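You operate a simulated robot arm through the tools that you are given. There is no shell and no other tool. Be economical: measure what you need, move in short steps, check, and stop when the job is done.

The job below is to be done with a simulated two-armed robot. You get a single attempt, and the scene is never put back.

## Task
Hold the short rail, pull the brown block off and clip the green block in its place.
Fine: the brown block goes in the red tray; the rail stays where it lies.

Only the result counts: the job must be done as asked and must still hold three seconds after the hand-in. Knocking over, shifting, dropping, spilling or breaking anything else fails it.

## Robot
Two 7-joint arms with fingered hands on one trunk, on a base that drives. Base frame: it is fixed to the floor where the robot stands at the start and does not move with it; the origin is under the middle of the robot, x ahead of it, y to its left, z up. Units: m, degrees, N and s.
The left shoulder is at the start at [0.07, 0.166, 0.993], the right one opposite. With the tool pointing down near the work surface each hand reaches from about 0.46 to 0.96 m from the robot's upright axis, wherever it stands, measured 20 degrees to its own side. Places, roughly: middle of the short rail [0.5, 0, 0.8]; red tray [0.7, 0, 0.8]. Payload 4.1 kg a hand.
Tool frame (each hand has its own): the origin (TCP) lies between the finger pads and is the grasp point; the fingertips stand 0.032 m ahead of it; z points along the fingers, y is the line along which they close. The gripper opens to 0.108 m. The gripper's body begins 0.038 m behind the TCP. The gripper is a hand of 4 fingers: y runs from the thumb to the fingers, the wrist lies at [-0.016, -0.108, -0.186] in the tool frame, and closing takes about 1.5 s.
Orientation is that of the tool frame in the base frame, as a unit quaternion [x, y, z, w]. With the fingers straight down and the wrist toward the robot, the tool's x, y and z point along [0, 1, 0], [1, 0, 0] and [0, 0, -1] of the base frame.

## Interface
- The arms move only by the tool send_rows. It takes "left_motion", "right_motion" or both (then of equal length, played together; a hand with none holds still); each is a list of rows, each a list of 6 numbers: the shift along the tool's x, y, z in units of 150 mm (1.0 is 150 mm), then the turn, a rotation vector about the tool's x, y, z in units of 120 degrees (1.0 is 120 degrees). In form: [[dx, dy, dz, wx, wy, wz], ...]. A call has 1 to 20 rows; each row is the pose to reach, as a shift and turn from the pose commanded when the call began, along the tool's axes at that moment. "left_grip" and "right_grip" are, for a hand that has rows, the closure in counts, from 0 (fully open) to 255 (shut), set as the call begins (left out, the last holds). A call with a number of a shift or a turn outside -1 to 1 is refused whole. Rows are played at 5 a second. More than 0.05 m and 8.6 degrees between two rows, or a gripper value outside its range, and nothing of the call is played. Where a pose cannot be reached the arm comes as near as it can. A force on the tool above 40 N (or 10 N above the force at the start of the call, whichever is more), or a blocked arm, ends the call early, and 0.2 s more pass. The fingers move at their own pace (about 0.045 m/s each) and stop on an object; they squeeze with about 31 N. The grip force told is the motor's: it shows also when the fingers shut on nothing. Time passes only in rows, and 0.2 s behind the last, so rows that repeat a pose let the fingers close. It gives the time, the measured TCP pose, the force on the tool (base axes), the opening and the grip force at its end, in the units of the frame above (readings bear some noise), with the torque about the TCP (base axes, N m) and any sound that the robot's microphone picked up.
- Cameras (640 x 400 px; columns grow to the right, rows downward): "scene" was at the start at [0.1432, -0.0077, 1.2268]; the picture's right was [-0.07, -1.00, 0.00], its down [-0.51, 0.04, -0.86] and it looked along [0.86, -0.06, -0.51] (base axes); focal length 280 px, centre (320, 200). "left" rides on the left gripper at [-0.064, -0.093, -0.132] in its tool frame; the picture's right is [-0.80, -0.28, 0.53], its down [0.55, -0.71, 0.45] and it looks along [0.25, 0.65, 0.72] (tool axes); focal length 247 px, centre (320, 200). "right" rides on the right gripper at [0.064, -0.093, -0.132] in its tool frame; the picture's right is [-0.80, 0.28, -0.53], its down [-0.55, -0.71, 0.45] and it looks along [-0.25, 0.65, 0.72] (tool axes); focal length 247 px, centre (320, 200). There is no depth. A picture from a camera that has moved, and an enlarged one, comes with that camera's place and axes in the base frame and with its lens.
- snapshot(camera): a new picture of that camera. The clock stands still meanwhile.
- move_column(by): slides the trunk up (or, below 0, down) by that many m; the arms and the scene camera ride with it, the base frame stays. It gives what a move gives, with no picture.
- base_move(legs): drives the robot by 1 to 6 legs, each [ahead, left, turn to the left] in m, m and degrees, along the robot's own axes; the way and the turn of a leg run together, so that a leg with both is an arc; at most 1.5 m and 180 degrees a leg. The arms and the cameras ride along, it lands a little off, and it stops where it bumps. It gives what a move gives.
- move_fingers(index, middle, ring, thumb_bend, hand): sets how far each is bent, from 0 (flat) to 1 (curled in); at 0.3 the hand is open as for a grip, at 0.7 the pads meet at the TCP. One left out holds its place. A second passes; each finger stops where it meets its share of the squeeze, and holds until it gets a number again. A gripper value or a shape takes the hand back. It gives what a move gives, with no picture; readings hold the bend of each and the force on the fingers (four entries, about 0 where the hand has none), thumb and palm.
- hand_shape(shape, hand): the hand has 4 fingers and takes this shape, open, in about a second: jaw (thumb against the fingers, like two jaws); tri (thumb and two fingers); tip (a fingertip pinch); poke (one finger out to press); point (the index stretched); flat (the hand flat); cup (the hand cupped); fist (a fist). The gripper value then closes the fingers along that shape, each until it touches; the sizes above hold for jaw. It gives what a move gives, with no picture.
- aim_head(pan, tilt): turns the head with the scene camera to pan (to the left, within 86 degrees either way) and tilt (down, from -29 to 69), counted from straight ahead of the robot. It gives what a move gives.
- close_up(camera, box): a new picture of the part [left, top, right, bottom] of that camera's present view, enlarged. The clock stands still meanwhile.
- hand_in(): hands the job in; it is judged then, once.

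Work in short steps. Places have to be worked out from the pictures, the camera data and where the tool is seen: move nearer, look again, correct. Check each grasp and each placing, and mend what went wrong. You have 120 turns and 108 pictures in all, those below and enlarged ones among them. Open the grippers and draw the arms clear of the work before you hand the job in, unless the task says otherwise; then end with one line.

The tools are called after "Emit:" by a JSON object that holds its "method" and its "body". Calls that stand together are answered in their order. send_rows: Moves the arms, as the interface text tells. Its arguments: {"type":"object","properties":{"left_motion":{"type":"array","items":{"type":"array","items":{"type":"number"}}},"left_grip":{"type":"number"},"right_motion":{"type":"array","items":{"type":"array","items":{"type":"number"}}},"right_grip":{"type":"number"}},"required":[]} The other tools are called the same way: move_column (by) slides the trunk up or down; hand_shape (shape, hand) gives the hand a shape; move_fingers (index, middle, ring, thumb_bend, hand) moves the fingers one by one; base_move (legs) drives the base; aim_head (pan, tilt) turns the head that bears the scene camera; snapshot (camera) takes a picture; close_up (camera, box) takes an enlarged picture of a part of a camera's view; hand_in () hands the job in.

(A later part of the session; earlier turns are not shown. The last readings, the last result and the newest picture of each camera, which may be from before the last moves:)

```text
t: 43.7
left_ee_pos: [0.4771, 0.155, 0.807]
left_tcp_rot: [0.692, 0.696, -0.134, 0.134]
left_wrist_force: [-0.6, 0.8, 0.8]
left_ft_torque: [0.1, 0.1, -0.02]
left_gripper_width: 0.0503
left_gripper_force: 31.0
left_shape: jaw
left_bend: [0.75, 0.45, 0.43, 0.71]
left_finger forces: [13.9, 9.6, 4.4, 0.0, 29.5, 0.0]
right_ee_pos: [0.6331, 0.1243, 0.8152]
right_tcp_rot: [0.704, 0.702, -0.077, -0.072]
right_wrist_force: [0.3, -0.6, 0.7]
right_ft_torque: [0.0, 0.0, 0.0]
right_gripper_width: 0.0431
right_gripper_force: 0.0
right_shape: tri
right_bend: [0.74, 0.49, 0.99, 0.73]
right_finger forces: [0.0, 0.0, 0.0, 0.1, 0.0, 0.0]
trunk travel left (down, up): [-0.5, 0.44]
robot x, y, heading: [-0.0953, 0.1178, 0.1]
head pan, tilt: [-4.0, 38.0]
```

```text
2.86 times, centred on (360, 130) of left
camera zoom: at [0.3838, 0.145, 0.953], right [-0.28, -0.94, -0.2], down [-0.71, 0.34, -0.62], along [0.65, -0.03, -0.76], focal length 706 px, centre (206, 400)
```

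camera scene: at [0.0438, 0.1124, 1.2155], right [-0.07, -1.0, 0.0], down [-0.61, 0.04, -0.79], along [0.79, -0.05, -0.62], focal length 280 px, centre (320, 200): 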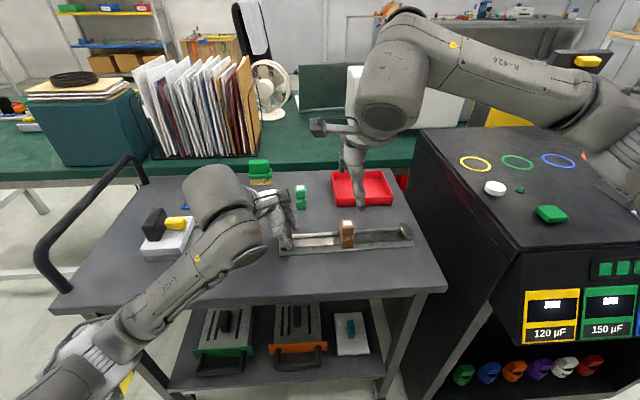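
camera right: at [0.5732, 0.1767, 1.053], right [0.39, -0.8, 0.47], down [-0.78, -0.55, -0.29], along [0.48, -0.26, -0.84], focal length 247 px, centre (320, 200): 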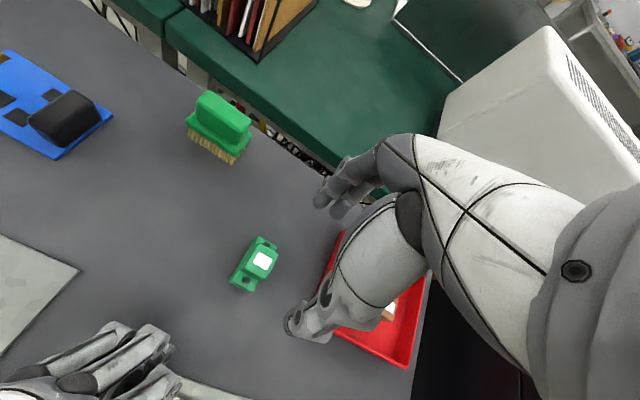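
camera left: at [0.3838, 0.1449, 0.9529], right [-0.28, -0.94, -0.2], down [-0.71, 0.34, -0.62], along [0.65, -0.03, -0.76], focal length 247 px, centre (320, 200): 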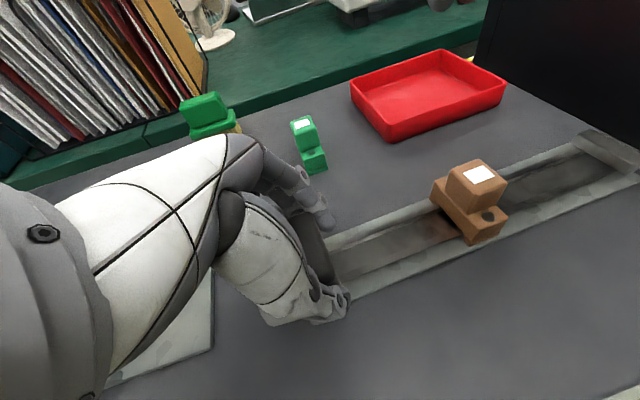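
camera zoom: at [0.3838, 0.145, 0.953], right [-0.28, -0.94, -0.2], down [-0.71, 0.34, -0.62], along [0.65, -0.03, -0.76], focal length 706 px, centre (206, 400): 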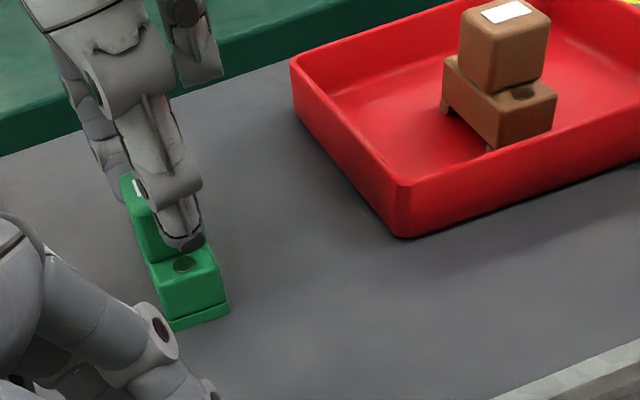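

No contact yet on either side and it is well centred. I close fully on the green block.

Emit:
{"method": "send_rows", "body": {"right_motion": [[0, 0, 0, 0, 0, 0], [0, 0, 0, 0, 0, 0], [0, 0, 0, 0, 0, 0], [0, 0, 0, 0, 0, 0], [0, 0, 0, 0, 0, 0]], "right_grip": 255}}

Emit:
{"method": "send_rows", "body": {"right_motion": [[0, -0.007, -0.033, 0, 0, 0], [0, -0.014, -0.065, 0, 0, 0], [0, -0.028, -0.13, 0, 0, 0], [0, -0.042, -0.196, 0, 0, 0], [0, -0.07, -0.326, 0, 0, 0], [0, -0.104, -0.489, 0, 0, 0], [0, -0.104, -0.489, 0, 0, 0]]}}

Emit:
{"method": "close_up", "body": {"camera": "right", "box": [230, 150, 430, 350]}}

Emit:
{"method": "close_up", "body": {"camera": "scene", "box": [260, 90, 380, 200]}}

```text
t: 44.9
left_ee_pos: [0.4753, 0.1558, 0.8072]
left_tcp_rot: [0.692, 0.696, -0.134, 0.135]
left_wrist_force: [0.6, -0.3, 1.4]
left_ft_torque: [0.14, 0.09, -0.03]
left_gripper_width: 0.0504
left_gripper_force: 30.9
left_shape: jaw
left_bend: [0.75, 0.45, 0.43, 0.71]
left_finger forces: [13.9, 9.7, 4.5, 0.1, 29.4, 0.0]
right_ee_pos: [0.6331, 0.1248, 0.8154]
right_tcp_rot: [0.704, 0.702, -0.077, -0.072]
right_wrist_force: [0.2, -0.1, 1.6]
right_ft_torque: [0.01, -0.1, -0.04]
right_gripper_width: 0.0265
right_gripper_force: 31.3
right_shape: tri
right_bend: [0.73, 0.57, 1.0, 0.75]
right_finger forces: [14.4, 13.5, 0.0, 0.1, 27.1, 0.0]
trunk travel left (down, up): [-0.5, 0.44]
robot x, y, heading: [-0.098, 0.1202, -0.0]
head pan, tilt: [-4.0, 38.0]
```

```text
t: 46.5
left_ee_pos: [0.476, 0.155, 0.8058]
left_tcp_rot: [0.693, 0.696, -0.134, 0.135]
left_wrist_force: [-0.9, -0.3, 1.6]
left_ft_torque: [0.14, 0.12, -0.04]
left_gripper_width: 0.0501
left_gripper_force: 31.4
left_shape: jaw
left_bend: [0.75, 0.45, 0.43, 0.71]
left_finger forces: [13.8, 9.4, 4.2, 0.0, 29.6, 0.1]
right_ee_pos: [0.6345, 0.1252, 0.8897]
right_tcp_rot: [0.704, 0.702, -0.076, -0.072]
right_wrist_force: [0.8, 0.9, 0.6]
right_ft_torque: [0.01, 0.04, -0.01]
right_gripper_width: 0.0266
right_gripper_force: 30.8
right_shape: tri
right_bend: [0.73, 0.57, 1.0, 0.75]
right_finger forces: [13.8, 13.2, 0.0, 0.1, 27.0, 0.0]
trunk travel left (down, up): [-0.5, 0.44]
robot x, y, heading: [-0.0943, 0.1179, 0.4]
head pan, tilt: [-4.0, 38.0]
```

```text
2.00 times, centred on (330, 250) of right
camera zoom: at [0.5693, 0.191, 1.037], right [0.39, -0.8, 0.47], down [-0.78, -0.55, -0.29], along [0.48, -0.26, -0.84], focal length 494 px, centre (300, 100)
```

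zoom: 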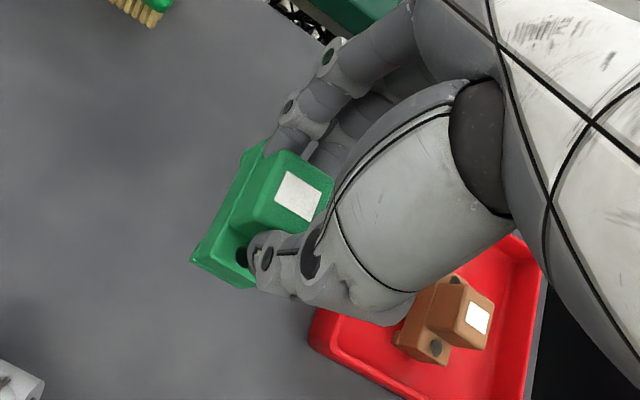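

```text
3.64 times, centred on (320, 145) of scene
camera zoom: at [0.0438, 0.1125, 1.2155], right [-0.07, -1.0, 0.0], down [-0.61, 0.04, -0.79], along [0.79, -0.05, -0.62], focal length 1017 px, centre (320, 400)
```

zoom: 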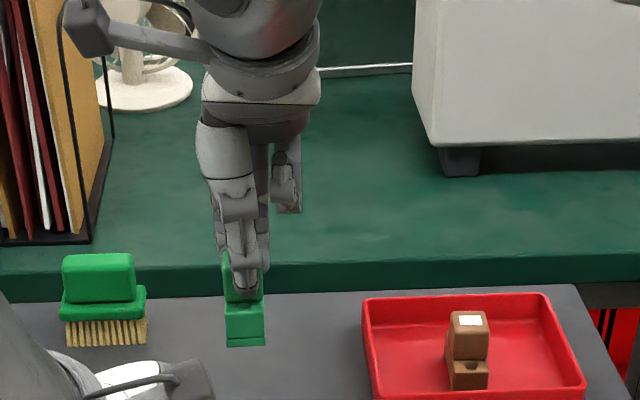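

Green is held firmly (31 N) and lifted level. I bring it first sideways, then back over the old spot on the rail, staying high.

Emit:
{"method": "send_rows", "body": {"right_motion": [[-0.13, 0, 0, 0, 0, 0], [-0.27, 0, 0, 0, 0, 0], [-0.41, 0, 0, 0, 0, 0], [-0.55, -0.05, 0.01, 0, 0, 0], [-0.673, -0.18, 0.038, 0, 0, 0], [-0.673, -0.34, 0.072, 0, 0, 0], [-0.673, -0.5, 0.106, 0, 0, 0], [-0.673, -0.66, 0.14, 0, 0, 0], [-0.673, -0.82, 0.174, 0, 0, 0], [-0.673, -0.965, 0.205, 0, 0, 0], [-0.673, -0.965, 0.205, 0, 0, 0]]}}

Emit:
{"method": "close_up", "body": {"camera": "left", "box": [340, 60, 640, 280]}}

Emit:
{"method": "close_up", "body": {"camera": "right", "box": [150, 130, 430, 380]}}

Emit:
{"method": "close_up", "body": {"camera": "scene", "box": [260, 120, 440, 260]}}

```text
t: 48.9
left_ee_pos: [0.4755, 0.1566, 0.808]
left_tcp_rot: [0.692, 0.696, -0.134, 0.135]
left_wrist_force: [-0.4, 0.6, 0.4]
left_ft_torque: [0.12, 0.12, -0.04]
left_gripper_width: 0.0505
left_gripper_force: 31.4
left_shape: jaw
left_bend: [0.75, 0.45, 0.43, 0.71]
left_finger forces: [13.7, 9.6, 4.3, 0.0, 29.4, 0.1]
right_ee_pos: [0.4848, 0.0235, 0.8901]
right_tcp_rot: [0.704, 0.702, -0.077, -0.072]
right_wrist_force: [0.3, 0.6, -1.4]
right_ft_torque: [-0.01, 0.0, 0.0]
right_gripper_width: 0.0265
right_gripper_force: 31.2
right_shape: tri
right_bend: [0.73, 0.57, 1.0, 0.75]
right_finger forces: [13.8, 13.3, 0.0, 0.0, 27.1, 0.1]
trunk travel left (down, up): [-0.5, 0.44]
robot x, y, heading: [-0.0954, 0.1202, 0.2]
head pan, tilt: [-4.0, 38.0]
```

```text
1.82 times, centred on (490, 170) of left
camera zoom: at [0.3838, 0.1449, 0.953], right [-0.28, -0.94, -0.2], down [-0.71, 0.34, -0.62], along [0.65, -0.03, -0.76], focal length 449 px, centre (11, 254)
```

zoom: 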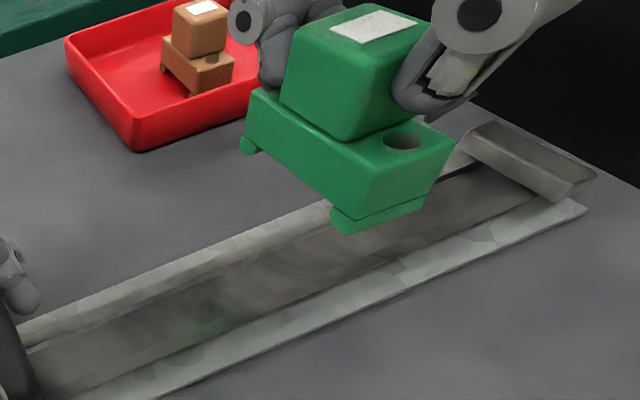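

```text
1.60 times, centred on (290, 255) of right
camera zoom: at [0.4199, 0.0897, 1.0377], right [0.39, -0.8, 0.47], down [-0.78, -0.55, -0.29], along [0.48, -0.26, -0.84], focal length 395 px, centre (368, 112)
```

zoom: 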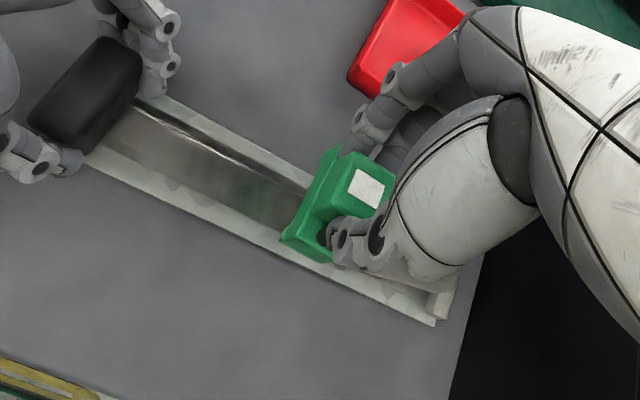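

```text
2.86 times, centred on (350, 190) of scene
camera zoom: at [0.0438, 0.1125, 1.2155], right [-0.07, -1.0, 0.0], down [-0.61, 0.04, -0.79], along [0.79, -0.05, -0.62], focal length 799 px, centre (234, 229)
```

zoom: 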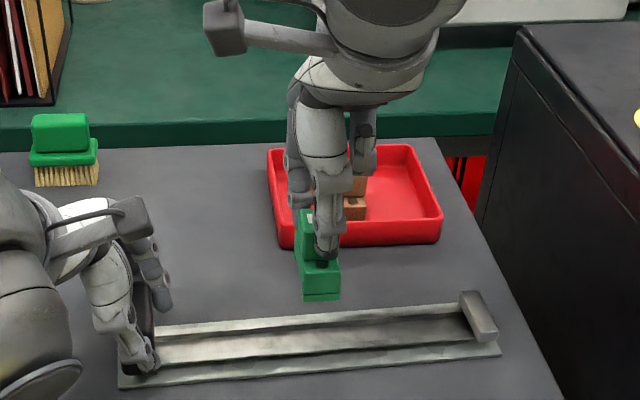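

The green block is about over the old spot (front edge x≈0.451, y≈0.025; brown's was 0.453, 0.027). I correct by 2 mm and lower to just above the rail.

Emit:
{"method": "send_rows", "body": {"right_motion": [[0.005, 0.02, 0.08, 0, 0, 0], [0.01, 0.04, 0.17, 0, 0, 0], [0.013, 0.06, 0.26, 0, 0, 0], [0.013, 0.086, 0.357, 0, 0, 0], [0.013, 0.086, 0.357, 0, 0, 0]]}}

Emit:
{"method": "close_up", "body": {"camera": "left", "box": [370, 80, 610, 280]}}

Emit:
{"method": "close_up", "body": {"camera": "right", "box": [200, 150, 400, 330]}}

Emit:
{"method": "close_up", "body": {"camera": "scene", "box": [300, 180, 400, 260]}}

```text
t: 50.1
left_ee_pos: [0.4753, 0.1559, 0.8074]
left_tcp_rot: [0.693, 0.696, -0.133, 0.135]
left_wrist_force: [-0.2, 1.0, 1.7]
left_ft_torque: [0.12, 0.13, -0.04]
left_gripper_width: 0.0504
left_gripper_force: 30.4
left_shape: jaw
left_bend: [0.75, 0.45, 0.43, 0.71]
left_finger forces: [13.8, 9.6, 4.3, 0.0, 29.4, 0.0]
right_ee_pos: [0.4869, 0.0246, 0.8362]
right_tcp_rot: [0.703, 0.703, -0.076, -0.072]
right_wrist_force: [-0.4, 0.8, 0.0]
right_ft_torque: [-0.04, -0.02, 0.0]
right_gripper_width: 0.0265
right_gripper_force: 31.2
right_shape: tri
right_bend: [0.73, 0.57, 1.0, 0.75]
right_finger forces: [13.7, 13.2, 0.0, 0.0, 27.1, 0.0]
trunk travel left (down, up): [-0.5, 0.44]
robot x, y, heading: [-0.0997, 0.12, 0.1]
head pan, tilt: [-4.0, 38.0]
```

```text
2.00 times, centred on (490, 180) of left
camera zoom: at [0.3838, 0.1449, 0.953], right [-0.28, -0.94, -0.2], down [-0.71, 0.34, -0.62], along [0.65, -0.03, -0.76], focal length 494 px, centre (-20, 240)
```

zoom: 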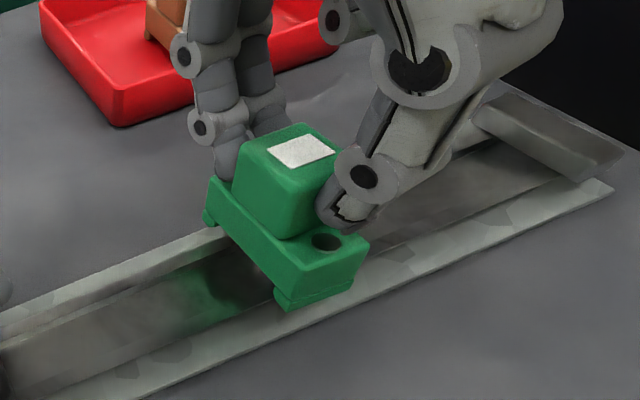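

```text
2.22 times, centred on (300, 240) of right
camera zoom: at [0.4219, 0.0914, 0.9831], right [0.39, -0.8, 0.47], down [-0.78, -0.55, -0.29], along [0.48, -0.26, -0.84], focal length 549 px, centre (364, 111)
```

zoom: 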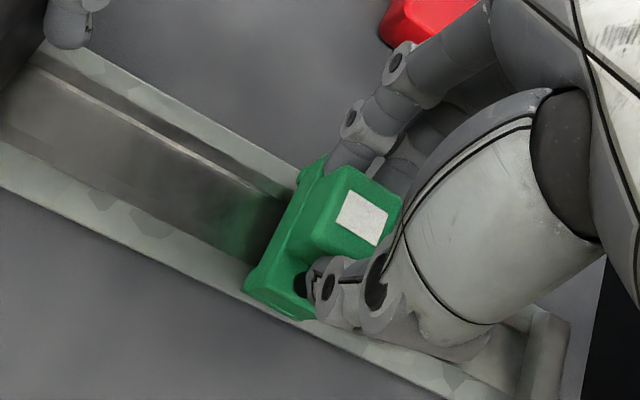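

```text
5.00 times, centred on (350, 220) of scene
camera zoom: at [0.0437, 0.1125, 1.2155], right [-0.07, -1.0, 0.0], down [-0.61, 0.04, -0.79], along [0.79, -0.05, -0.62], focal length 1398 px, centre (170, 100)
```

zoom: 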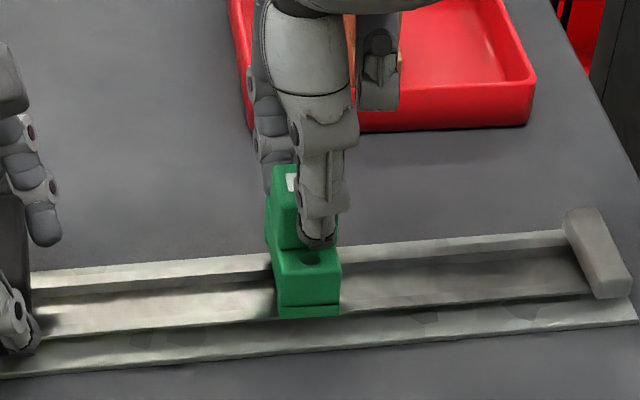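

The green block seems rolled about 4° (right side low). I correct that and lower 6 mm more.

Emit:
{"method": "send_rows", "body": {"right_motion": [[0.01, 0.002, 0.01, 0, -0.017, 0.003], [0.02, 0.005, 0.025, 0, -0.033, 0.007], [0.02, 0.008, 0.039, 0, -0.033, 0.007], [0.02, 0.008, 0.039, 0, -0.033, 0.007]]}}

Emit:
{"method": "close_up", "body": {"camera": "left", "box": [400, 130, 560, 260]}}

Emit:
{"method": "close_up", "body": {"camera": "scene", "box": [300, 180, 400, 260]}}

```text
t: 51.1
left_ee_pos: [0.4749, 0.156, 0.8061]
left_tcp_rot: [0.692, 0.696, -0.134, 0.134]
left_wrist_force: [-0.6, 0.6, 0.7]
left_ft_torque: [0.14, 0.15, -0.03]
left_gripper_width: 0.0503
left_gripper_force: 31.0
left_shape: jaw
left_bend: [0.75, 0.45, 0.43, 0.71]
left_finger forces: [13.9, 9.6, 4.3, 0.0, 29.3, 0.0]
right_ee_pos: [0.4874, 0.0286, 0.8297]
right_tcp_rot: [0.706, 0.7, -0.101, -0.047]
right_wrist_force: [0.7, -0.1, -0.6]
right_ft_torque: [-0.02, 0.0, 0.0]
right_gripper_width: 0.0263
right_gripper_force: 31.1
right_shape: tri
right_bend: [0.73, 0.57, 1.0, 0.75]
right_finger forces: [13.7, 13.4, 0.0, 0.1, 27.0, 0.0]
trunk travel left (down, up): [-0.5, 0.44]
robot x, y, heading: [-0.0918, 0.1249, 0.1]
head pan, tilt: [-4.0, 38.0]
```

```text
3.08 times, centred on (480, 195) of left
camera zoom: at [0.3838, 0.145, 0.953], right [-0.28, -0.94, -0.2], down [-0.71, 0.34, -0.62], along [0.65, -0.03, -0.76], focal length 760 px, centre (-172, 215)
```

zoom: 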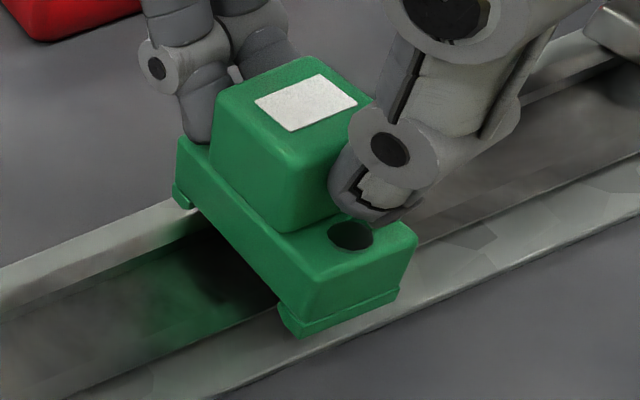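

```text
5.00 times, centred on (350, 220) of scene
camera zoom: at [0.0437, 0.1125, 1.2155], right [-0.07, -1.0, 0.0], down [-0.61, 0.04, -0.79], along [0.79, -0.05, -0.62], focal length 1398 px, centre (170, 100)
```

zoom: 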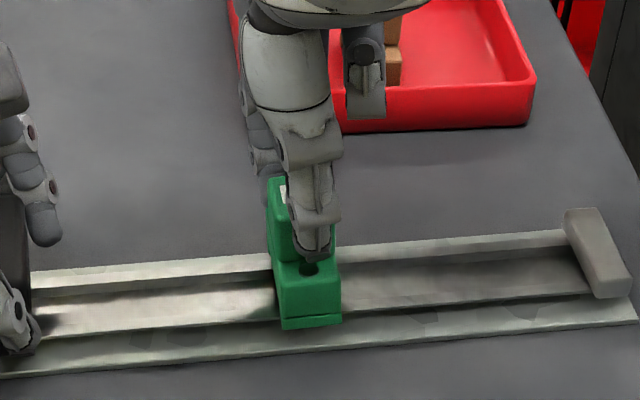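

Orientation now looks close to level, with about 8 mm to go. I lower in 2 mm rows until contact.

Emit:
{"method": "send_rows", "body": {"right_motion": [[0, 0.003, 0.013, 0, 0, 0], [0, 0.006, 0.027, 0, 0, 0], [0, 0.008, 0.04, 0, 0, 0], [0, 0.01, 0.05, 0, 0, 0]]}}

Emit:
{"method": "close_up", "body": {"camera": "left", "box": [400, 130, 560, 260]}}

Emit:
{"method": "close_up", "body": {"camera": "scene", "box": [300, 180, 400, 260]}}

```text
t: 52.1
left_ee_pos: [0.476, 0.1557, 0.807]
left_tcp_rot: [0.692, 0.696, -0.135, 0.134]
left_wrist_force: [-1.7, -0.4, 1.1]
left_ft_torque: [0.1, 0.22, -0.21]
left_gripper_width: 0.0504
left_gripper_force: 30.6
left_shape: jaw
left_bend: [0.75, 0.45, 0.43, 0.71]
left_finger forces: [14.5, 9.2, 4.3, 0.0, 29.9, 0.1]
right_ee_pos: [0.4848, 0.0266, 0.8217]
right_tcp_rot: [0.706, 0.699, -0.101, -0.047]
right_wrist_force: [2.7, -1.0, -0.4]
right_ft_torque: [0.0, -0.13, 0.04]
right_gripper_width: 0.0263
right_gripper_force: 31.0
right_shape: tri
right_bend: [0.73, 0.57, 1.0, 0.75]
right_finger forces: [14.5, 14.6, 0.1, 0.0, 27.1, 0.0]
trunk travel left (down, up): [-0.5, 0.44]
robot x, y, heading: [-0.0978, 0.1164, 0.1]
head pan, tilt: [-4.0, 38.0]
```

```text
3.08 times, centred on (480, 195) of left
camera zoom: at [0.3838, 0.1448, 0.9529], right [-0.28, -0.94, -0.2], down [-0.71, 0.34, -0.62], along [0.65, -0.03, -0.76], focal length 760 px, centre (-172, 215)
```

zoom: 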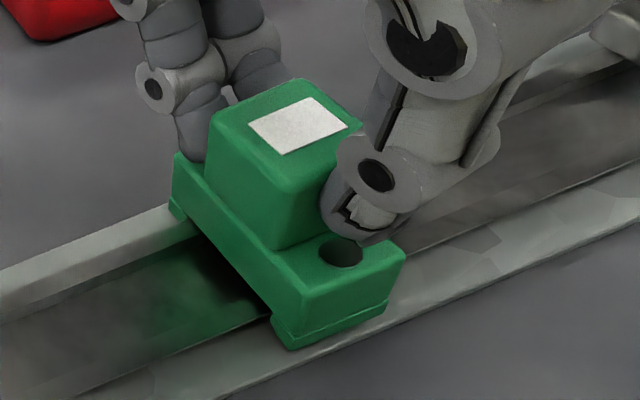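

```text
5.00 times, centred on (350, 220) of scene
camera zoom: at [0.0438, 0.1124, 1.2155], right [-0.07, -1.0, 0.0], down [-0.61, 0.04, -0.79], along [0.79, -0.05, -0.62], focal length 1398 px, centre (170, 100)
```

zoom: 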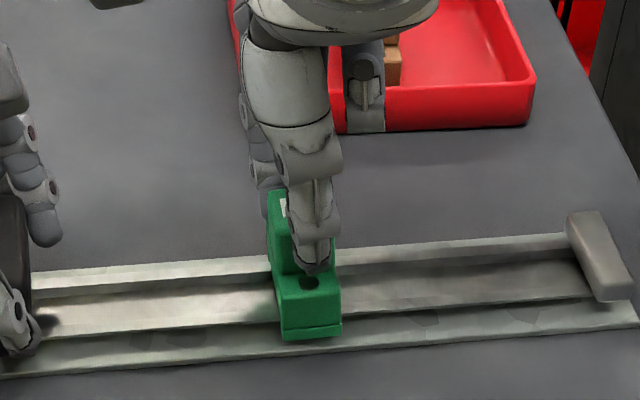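

Light side contact (2.7 N toward +x) shows the block wants to sit slightly farther; I shift 1 mm that way and continue down.

Emit:
{"method": "send_rows", "body": {"right_motion": [[0, 0.007, 0, 0, 0, 0], [0, 0.01, 0.013, 0, 0, 0], [0, 0.013, 0.027, 0, 0, 0], [0, 0.013, 0.027, 0, 0, 0]]}}

Emit:
{"method": "close_up", "body": {"camera": "left", "box": [400, 130, 560, 260]}}

```text
t: 53.1
left_ee_pos: [0.4753, 0.1552, 0.8067]
left_tcp_rot: [0.692, 0.696, -0.134, 0.135]
left_wrist_force: [-0.7, 0.5, -3.5]
left_ft_torque: [0.18, 0.52, -0.04]
left_gripper_width: 0.0501
left_gripper_force: 31.1
left_shape: jaw
left_bend: [0.75, 0.45, 0.43, 0.71]
left_finger forces: [15.2, 8.9, 4.0, 0.0, 29.4, 0.0]
right_ee_pos: [0.4867, 0.0282, 0.818]
right_tcp_rot: [0.706, 0.699, -0.101, -0.047]
right_wrist_force: [-1.1, -2.2, 11.2]
right_ft_torque: [0.11, -0.24, 0.05]
right_gripper_width: 0.0266
right_gripper_force: 31.3
right_shape: tri
right_bend: [0.74, 0.58, 1.0, 0.74]
right_finger forces: [19.3, 13.5, 0.0, 0.0, 32.5, 0.0]
trunk travel left (down, up): [-0.5, 0.44]
robot x, y, heading: [-0.0963, 0.1198, 0.4]
head pan, tilt: [-4.0, 38.0]
heard: snap
```

```text
3.08 times, centred on (480, 195) of left
camera zoom: at [0.3834, 0.1451, 0.9529], right [-0.28, -0.94, -0.2], down [-0.71, 0.34, -0.62], along [0.65, -0.03, -0.76], focal length 760 px, centre (-172, 215)
```

zoom: 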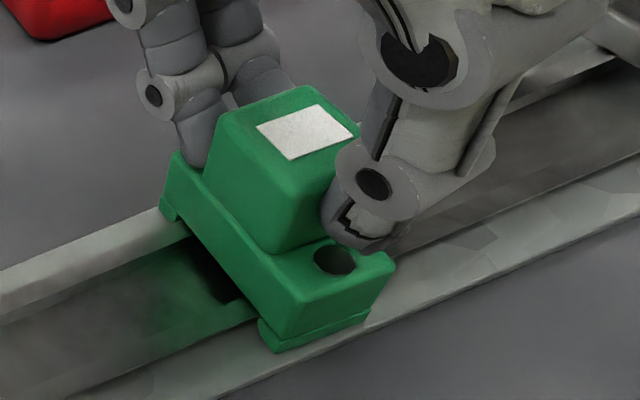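

A snap was heard at 11 N, and the block's height matches brown's clipped picture to about 1 mm. I press 2 mm more to make sure it is seated, and look for another snap.

Emit:
{"method": "send_rows", "body": {"right_motion": [[0, 0.001, 0.007, 0, 0, 0], [0, 0.003, 0.014, 0, 0, 0], [0, 0.003, 0.014, 0, 0, 0]]}}

Emit:
{"method": "close_up", "body": {"camera": "left", "box": [400, 130, 560, 260]}}

Emit:
{"method": "close_up", "body": {"camera": "scene", "box": [300, 180, 400, 260]}}

Emit:
{"method": "close_up", "body": {"camera": "right", "box": [200, 150, 400, 330]}}

```text
t: 53.9
left_ee_pos: [0.4742, 0.1552, 0.8063]
left_tcp_rot: [0.692, 0.696, -0.134, 0.133]
left_wrist_force: [0.2, 1.0, -12.0]
left_ft_torque: [0.2, 0.49, -0.07]
left_gripper_width: 0.0504
left_gripper_force: 31.7
left_shape: jaw
left_bend: [0.75, 0.45, 0.43, 0.71]
left_finger forces: [14.8, 8.6, 3.8, 0.0, 28.9, 0.0]
right_ee_pos: [0.4866, 0.0271, 0.8175]
right_tcp_rot: [0.707, 0.699, -0.1, -0.045]
right_wrist_force: [4.7, -2.4, 31.2]
right_ft_torque: [0.15, -0.27, -0.02]
right_gripper_width: 0.0276
right_gripper_force: 31.2
right_shape: tri
right_bend: [0.74, 0.58, 1.0, 0.74]
right_finger forces: [27.4, 14.0, 0.0, 0.0, 32.3, 0.0]
trunk travel left (down, up): [-0.5, 0.44]
robot x, y, heading: [-0.094, 0.1194, 0.3]
head pan, tilt: [-4.0, 38.0]
```

```text
3.08 times, centred on (480, 195) of left
camera zoom: at [0.3829, 0.1452, 0.9532], right [-0.28, -0.94, -0.2], down [-0.71, 0.34, -0.62], along [0.65, -0.03, -0.76], focal length 760 px, centre (-172, 215)
```

zoom: 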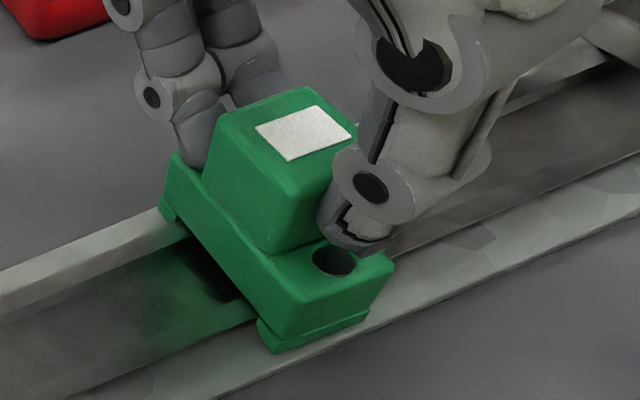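

```text
5.00 times, centred on (350, 220) of scene
camera zoom: at [0.0425, 0.1128, 1.2158], right [-0.07, -1.0, 0.0], down [-0.61, 0.04, -0.79], along [0.79, -0.05, -0.61], focal length 1398 px, centre (170, 100)
```

zoom: 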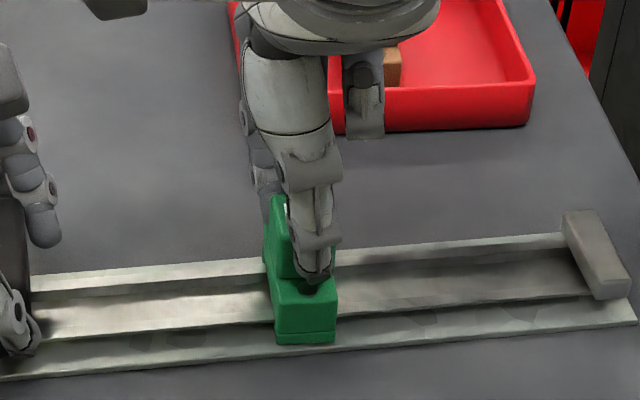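

```text
2.22 times, centred on (300, 240) of right
camera zoom: at [0.4224, 0.1036, 0.9597], right [0.38, -0.76, 0.52], down [-0.78, -0.57, -0.25], along [0.49, -0.31, -0.81], focal length 549 px, centre (364, 111)
```

zoom: 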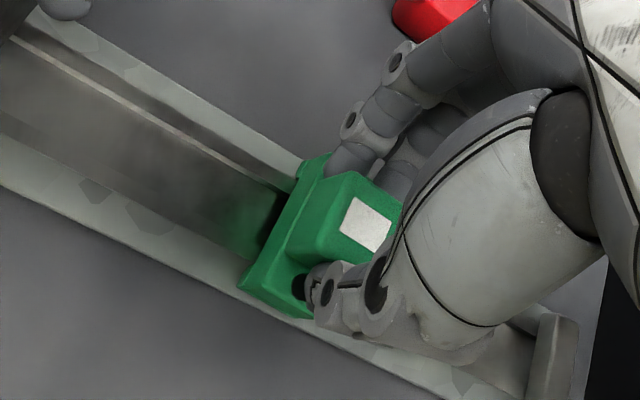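

The block is firmly seated (31 N with no give). I take off the press by 2.5 mm and open the fingers.

Emit:
{"method": "send_rows", "body": {"right_motion": [[0, -0.002, -0.008, 0, 0, 0], [0, -0.003, -0.016, 0, 0, 0], [0, -0.003, -0.016, 0, 0, 0]]}}

Emit:
{"method": "send_rows", "body": {"right_motion": [[0, 0, 0, 0, 0, 0], [0, 0, 0, 0, 0, 0], [0, 0, 0, 0, 0, 0], [0, 0, 0, 0, 0, 0]], "right_grip": 120}}

Emit:
{"method": "close_up", "body": {"camera": "left", "box": [400, 130, 560, 260]}}

```text
t: 54.7
left_ee_pos: [0.4751, 0.1562, 0.8081]
left_tcp_rot: [0.692, 0.696, -0.135, 0.135]
left_wrist_force: [-3.3, 2.4, -8.8]
left_ft_torque: [0.21, 0.64, -0.11]
left_gripper_width: 0.0505
left_gripper_force: 31.2
left_shape: jaw
left_bend: [0.75, 0.45, 0.43, 0.71]
left_finger forces: [13.9, 8.4, 3.9, 0.0, 31.1, 0.1]
right_ee_pos: [0.4876, 0.0269, 0.8185]
right_tcp_rot: [0.705, 0.7, -0.102, -0.047]
right_wrist_force: [5.7, -2.4, 19.5]
right_ft_torque: [0.08, -0.33, 0.06]
right_gripper_width: 0.0274
right_gripper_force: 30.6
right_shape: tri
right_bend: [0.74, 0.58, 1.0, 0.75]
right_finger forces: [24.2, 15.2, 0.0, 0.0, 30.7, 0.0]
trunk travel left (down, up): [-0.5, 0.44]
robot x, y, heading: [-0.0915, 0.12, 0.2]
head pan, tilt: [-4.0, 38.0]
```

```text
t: 55.7
left_ee_pos: [0.4748, 0.1561, 0.8078]
left_tcp_rot: [0.692, 0.696, -0.135, 0.135]
left_wrist_force: [3.2, -2.0, -6.6]
left_ft_torque: [0.15, 0.38, -0.05]
left_gripper_width: 0.0501
left_gripper_force: 30.7
left_shape: jaw
left_bend: [0.75, 0.45, 0.43, 0.71]
left_finger forces: [15.9, 9.8, 4.7, 0.1, 28.5, 0.0]
right_ee_pos: [0.4871, 0.0274, 0.8179]
right_tcp_rot: [0.706, 0.699, -0.101, -0.047]
right_wrist_force: [-5.1, 2.0, 12.8]
right_ft_torque: [0.14, -0.01, 0.1]
right_gripper_width: 0.0516
right_gripper_force: 0.0
right_shape: tri
right_bend: [0.76, 0.46, 0.99, 0.7]
right_finger forces: [8.8, 3.7, 0.0, 0.1, 0.0, 0.0]
trunk travel left (down, up): [-0.5, 0.44]
robot x, y, heading: [-0.0952, 0.1246, 0.0]
head pan, tilt: [-4.0, 38.0]
```

```text
3.08 times, centred on (480, 195) of left
camera zoom: at [0.3833, 0.1451, 0.9533], right [-0.28, -0.94, -0.2], down [-0.71, 0.34, -0.62], along [0.65, -0.03, -0.76], focal length 760 px, centre (-172, 215)
```

zoom: 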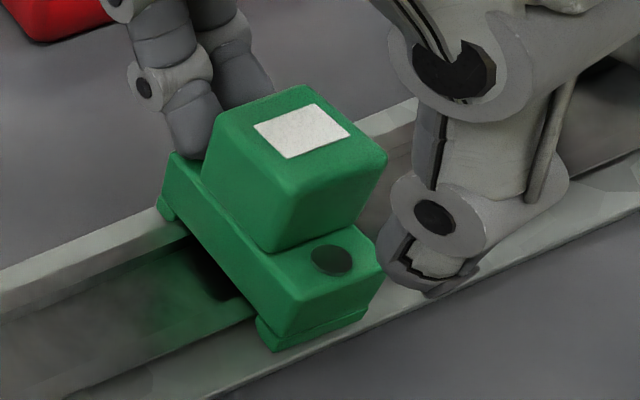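

The block stays clipped; the fingers still rest on its far foot. I open further while easing the hand up and slightly away.

Emit:
{"method": "send_rows", "body": {"right_motion": [[0, 0.01, -0.015, 0, 0, 0], [0, 0.015, -0.03, 0, 0, 0], [0, 0.015, -0.045, 0, 0, 0], [0, 0.01, -0.06, 0, 0, 0]], "right_grip": 70}}

Emit:
{"method": "close_up", "body": {"camera": "left", "box": [400, 130, 560, 260]}}

```text
t: 56.7
left_ee_pos: [0.4762, 0.1548, 0.8075]
left_tcp_rot: [0.693, 0.695, -0.134, 0.135]
left_wrist_force: [-0.3, -0.7, 0.4]
left_ft_torque: [0.13, 0.04, -0.02]
left_gripper_width: 0.0502
left_gripper_force: 30.9
left_shape: jaw
left_bend: [0.75, 0.45, 0.43, 0.71]
left_finger forces: [14.3, 10.5, 4.8, 0.0, 30.0, 0.0]
right_ee_pos: [0.4912, 0.0282, 0.8271]
right_tcp_rot: [0.706, 0.699, -0.101, -0.047]
right_wrist_force: [1.0, -0.1, -0.2]
right_ft_torque: [-0.02, 0.01, 0.02]
right_gripper_width: 0.0781
right_gripper_force: 0.1
right_shape: tri
right_bend: [0.26, 0.37, 0.99, 0.6]
right_finger forces: [0.0, 0.0, 0.0, 0.0, 0.0, 0.1]
trunk travel left (down, up): [-0.5, 0.44]
robot x, y, heading: [-0.097, 0.122, 0.2]
head pan, tilt: [-4.0, 38.0]
```

```text
3.08 times, centred on (480, 195) of left
camera zoom: at [0.3839, 0.145, 0.9531], right [-0.28, -0.94, -0.2], down [-0.71, 0.34, -0.62], along [0.65, -0.03, -0.76], focal length 760 px, centre (-172, 215)
```

zoom: 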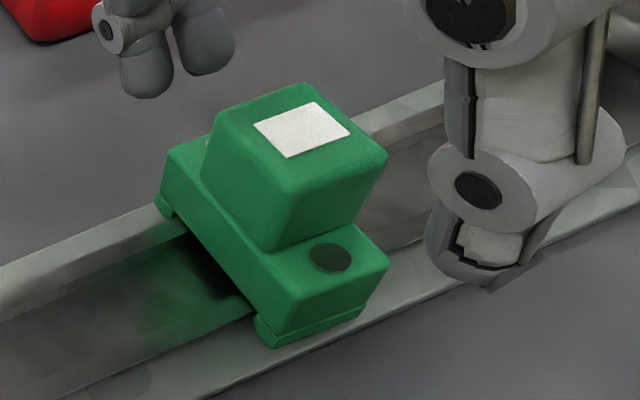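

The hand is free of the block. I raise it straight up and inspect.

Emit:
{"method": "send_rows", "body": {"right_motion": [[-0.008, -0.02, -0.1, 0, 0, 0], [-0.017, -0.045, -0.22, 0, 0, 0], [-0.028, -0.075, -0.36, 0, 0, 0], [-0.04, -0.105, -0.5, 0, 0, 0], [-0.05, -0.138, -0.65, 0, 0, 0], [-0.05, -0.138, -0.65, 0, 0, 0]]}}

Emit:
{"method": "close_up", "body": {"camera": "scene", "box": [250, 150, 430, 270]}}

Emit:
{"method": "close_up", "body": {"camera": "right", "box": [100, 130, 400, 350]}}

Emit:
{"method": "close_up", "body": {"camera": "left", "box": [370, 80, 640, 280]}}

```text
t: 58.1
left_ee_pos: [0.475, 0.1545, 0.8065]
left_tcp_rot: [0.692, 0.697, -0.134, 0.134]
left_wrist_force: [0.0, 0.4, 1.4]
left_ft_torque: [0.18, 0.12, 0.0]
left_gripper_width: 0.0502
left_gripper_force: 30.6
left_shape: jaw
left_bend: [0.75, 0.45, 0.43, 0.71]
left_finger forces: [14.1, 10.3, 4.9, 0.1, 30.1, 0.0]
right_ee_pos: [0.4896, 0.0288, 0.9256]
right_tcp_rot: [0.705, 0.7, -0.102, -0.048]
right_wrist_force: [-0.8, -0.1, -0.1]
right_ft_torque: [0.0, 0.0, -0.04]
right_gripper_width: 0.078
right_gripper_force: 0.1
right_shape: tri
right_bend: [0.26, 0.37, 0.99, 0.6]
right_finger forces: [0.1, 0.0, 0.1, 0.0, 0.0, 0.1]
trunk travel left (down, up): [-0.5, 0.44]
robot x, y, heading: [-0.0955, 0.1192, 0.0]
head pan, tilt: [-4.0, 38.0]
```

```text
3.33 times, centred on (340, 210) of scene
camera zoom: at [0.0437, 0.1124, 1.2155], right [-0.07, -1.0, 0.0], down [-0.61, 0.04, -0.79], along [0.79, -0.05, -0.62], focal length 932 px, centre (253, 167)
```

zoom: 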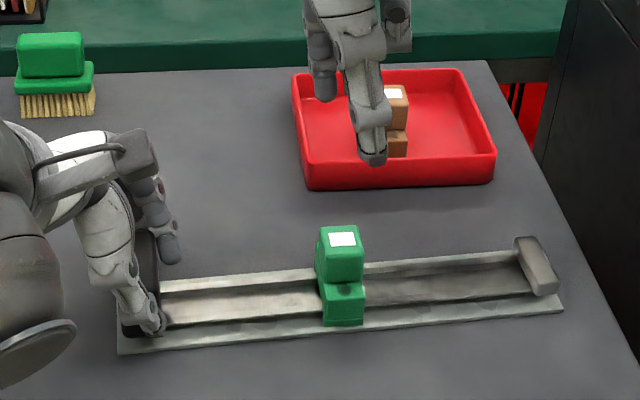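

```text
1.82 times, centred on (250, 240) of right
camera zoom: at [0.4257, 0.1045, 1.0687], right [0.39, -0.76, 0.52], down [-0.78, -0.57, -0.25], along [0.48, -0.31, -0.82], focal length 449 px, centre (447, 127)
```

zoom: 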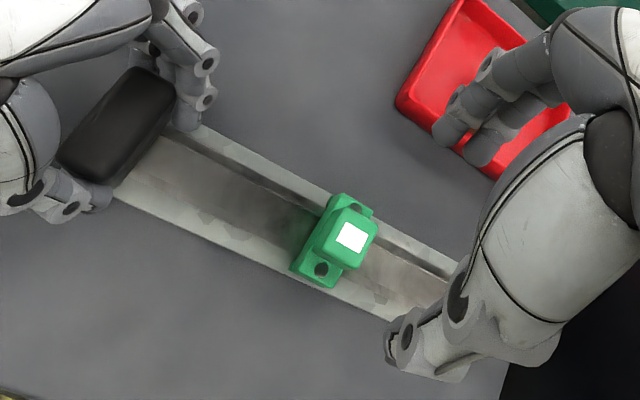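

```text
2.00 times, centred on (505, 180) of left
camera zoom: at [0.3837, 0.1449, 0.953], right [-0.28, -0.94, -0.2], down [-0.71, 0.34, -0.62], along [0.65, -0.03, -0.76], focal length 494 px, centre (-50, 240)
```

zoom: 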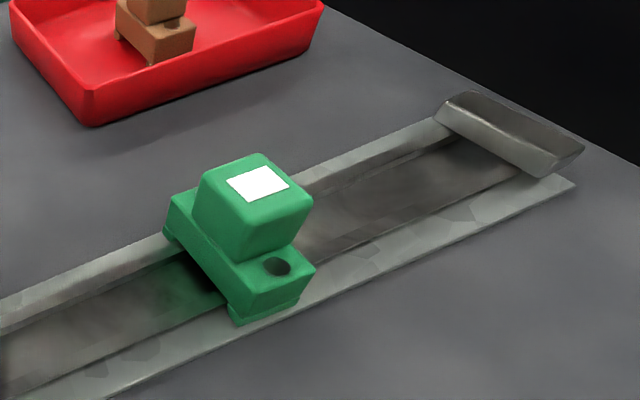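

The green block is clipped and level, but comparing rail corners with the start shows the rail has yawed about 3.7° (right end ≈14 mm farther, left end ≈5 mm nearer). I still hold it, so I turn it back with the left hand.

Emit:
{"method": "send_rows", "body": {"left_motion": [[0, 0.006, 0, 0.002, 0, 0.006], [0, 0.012, 0, 0.005, 0, 0.012], [0, 0.018, 0, 0.007, 0, 0.018], [0, 0.024, 0, 0.009, 0, 0.023], [0, 0.03, 0, 0.0115, 0, 0.0286], [0, 0.03, 0, 0.0115, 0, 0.0286]]}}

Emit:
{"method": "close_up", "body": {"camera": "scene", "box": [220, 150, 460, 300]}}

```text
t: 59.5
left_ee_pos: [0.4793, 0.1555, 0.8066]
left_tcp_rot: [0.715, 0.673, -0.138, 0.129]
left_wrist_force: [-1.0, -0.1, 0.4]
left_ft_torque: [0.15, 0.1, 0.06]
left_gripper_width: 0.05
left_gripper_force: 31.2
left_shape: jaw
left_bend: [0.75, 0.45, 0.43, 0.71]
left_finger forces: [13.3, 10.4, 4.6, 0.0, 30.3, 0.0]
right_ee_pos: [0.4897, 0.0288, 0.9256]
right_tcp_rot: [0.705, 0.7, -0.101, -0.046]
right_wrist_force: [-0.1, 0.0, 0.2]
right_ft_torque: [0.0, 0.02, -0.01]
right_gripper_width: 0.0781
right_gripper_force: 0.1
right_shape: tri
right_bend: [0.26, 0.37, 0.99, 0.6]
right_finger forces: [0.0, 0.0, 0.0, 0.1, 0.1, 0.1]
trunk travel left (down, up): [-0.5, 0.44]
robot x, y, heading: [-0.0975, 0.1197, 0.2]
head pan, tilt: [-4.0, 38.0]
```

```text
2.67 times, centred on (340, 225) of scene
camera zoom: at [0.0437, 0.1124, 1.2155], right [-0.07, -1.0, 0.0], down [-0.61, 0.04, -0.79], along [0.79, -0.05, -0.62], focal length 746 px, centre (267, 133)
```

zoom: 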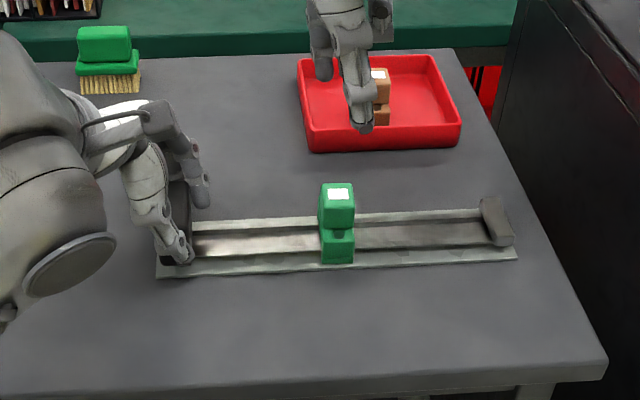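

The rail's corners now match the start within about 3 px (≈2.4 mm to the left). I nudge it 2.4 mm right and compare again.

Emit:
{"method": "send_rows", "body": {"left_motion": [[-0.008, 0, 0.003, 0, 0, 0], [-0.015, 0, 0.006, 0, 0, 0], [-0.015, 0, 0.006, 0, 0, 0]]}}

Emit:
{"method": "close_up", "body": {"camera": "scene", "box": [220, 150, 460, 300]}}

```text
t: 60.3
left_ee_pos: [0.4788, 0.153, 0.8078]
left_tcp_rot: [0.715, 0.673, -0.14, 0.129]
left_wrist_force: [-0.2, 0.3, -0.6]
left_ft_torque: [0.21, 0.03, 0.0]
left_gripper_width: 0.05
left_gripper_force: 31.0
left_shape: jaw
left_bend: [0.75, 0.45, 0.43, 0.71]
left_finger forces: [13.9, 10.3, 5.0, 0.0, 30.1, 0.0]
right_ee_pos: [0.4909, 0.0293, 0.9265]
right_tcp_rot: [0.706, 0.7, -0.101, -0.047]
right_wrist_force: [0.2, 0.0, 0.4]
right_ft_torque: [0.03, 0.0, 0.0]
right_gripper_width: 0.078
right_gripper_force: 0.0
right_shape: tri
right_bend: [0.26, 0.37, 0.99, 0.6]
right_finger forces: [0.0, 0.0, 0.1, 0.1, 0.0, 0.0]
trunk travel left (down, up): [-0.5, 0.44]
robot x, y, heading: [-0.0966, 0.1192, 0.2]
head pan, tilt: [-4.0, 38.0]
```

```text
2.67 times, centred on (340, 225) of scene
camera zoom: at [0.0439, 0.1125, 1.2154], right [-0.07, -1.0, 0.0], down [-0.61, 0.04, -0.79], along [0.79, -0.05, -0.62], focal length 746 px, centre (267, 133)
```

zoom: 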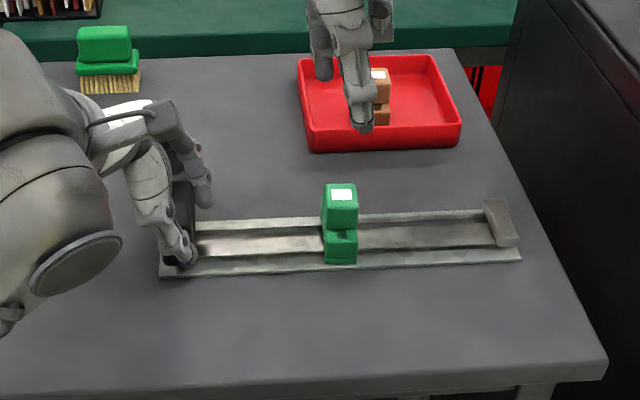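

The rail and block now match the original picture to a pixel. I open the left hand a little at a time.

Emit:
{"method": "send_rows", "body": {"left_motion": [[0, 0, 0, 0, 0, 0], [0, 0, 0, 0, 0, 0], [0, 0, 0, 0, 0, 0]], "left_grip": 112}}

Emit:
{"method": "send_rows", "body": {"left_motion": [[0, 0, 0, 0, 0, 0], [0, 0, 0, 0, 0, 0], [0, 0, 0, 0, 0, 0], [0, 0, 0, 0, 0, 0], [0, 0, 0, 0, 0, 0], [0, 0, 0, 0, 0, 0]], "left_grip": 30}}

Emit:
{"method": "close_up", "body": {"camera": "scene", "box": [220, 150, 460, 300]}}

Emit:
{"method": "close_up", "body": {"camera": "right", "box": [0, 100, 300, 300]}}

```text
t: 61.1
left_ee_pos: [0.4797, 0.1533, 0.8078]
left_tcp_rot: [0.715, 0.673, -0.139, 0.131]
left_wrist_force: [0.9, -0.5, 0.3]
left_ft_torque: [0.0, 0.02, -0.04]
left_gripper_width: 0.0606
left_gripper_force: 0.2
left_shape: jaw
left_bend: [0.74, 0.42, 0.4, 0.68]
left_finger forces: [0.1, 0.3, 0.1, 0.0, 0.0, 0.0]
right_ee_pos: [0.4906, 0.0292, 0.925]
right_tcp_rot: [0.706, 0.699, -0.101, -0.047]
right_wrist_force: [-0.2, 0.6, 0.2]
right_ft_torque: [0.05, -0.02, -0.02]
right_gripper_width: 0.078
right_gripper_force: 0.1
right_shape: tri
right_bend: [0.26, 0.37, 0.99, 0.6]
right_finger forces: [0.0, 0.0, 0.0, 0.1, 0.0, 0.2]
trunk travel left (down, up): [-0.5, 0.44]
robot x, y, heading: [-0.1018, 0.1187, 0.3]
head pan, tilt: [-4.0, 38.0]
```

```text
t: 62.5
left_ee_pos: [0.48, 0.1534, 0.8071]
left_tcp_rot: [0.714, 0.674, -0.14, 0.13]
left_wrist_force: [0.2, -1.0, -0.6]
left_ft_torque: [0.01, 0.01, 0.0]
left_gripper_width: 0.0951
left_gripper_force: 0.1
left_shape: jaw
left_bend: [0.26, 0.32, 0.31, 0.46]
left_finger forces: [0.0, 0.1, 0.0, 0.0, 0.0, 0.0]
right_ee_pos: [0.491, 0.0295, 0.9252]
right_tcp_rot: [0.706, 0.699, -0.102, -0.047]
right_wrist_force: [-0.3, 0.3, 0.7]
right_ft_torque: [0.01, 0.02, 0.02]
right_gripper_width: 0.0781
right_gripper_force: 0.1
right_shape: tri
right_bend: [0.26, 0.37, 0.99, 0.6]
right_finger forces: [0.0, 0.0, 0.0, 0.0, 0.0, 0.0]
trunk travel left (down, up): [-0.5, 0.44]
robot x, y, heading: [-0.0959, 0.1187, 0.2]
head pan, tilt: [-4.0, 38.0]
```

```text
2.67 times, centred on (340, 225) of scene
camera zoom: at [0.0438, 0.1125, 1.2155], right [-0.07, -1.0, 0.0], down [-0.61, 0.04, -0.79], along [0.79, -0.05, -0.62], focal length 746 px, centre (267, 133)
```

zoom: 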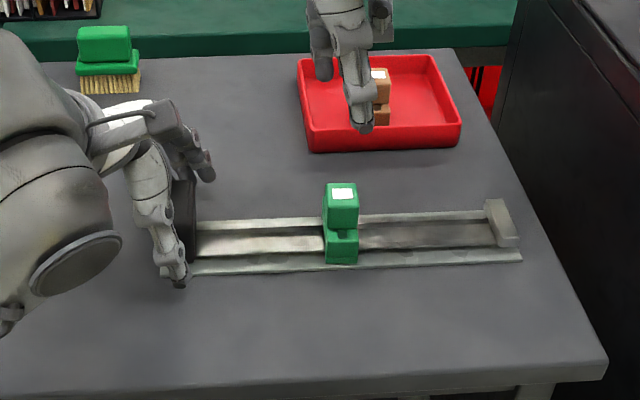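

```text
2.00 times, centred on (150, 200) of right
camera zoom: at [0.4259, 0.1046, 1.0683], right [0.39, -0.76, 0.52], down [-0.78, -0.57, -0.25], along [0.48, -0.31, -0.82], focal length 494 px, centre (660, 200)
```

zoom: 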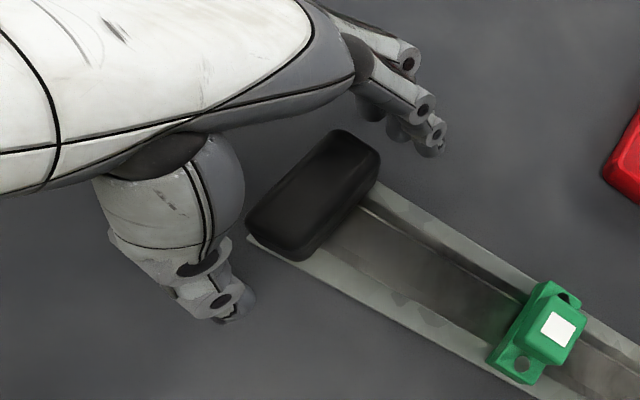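

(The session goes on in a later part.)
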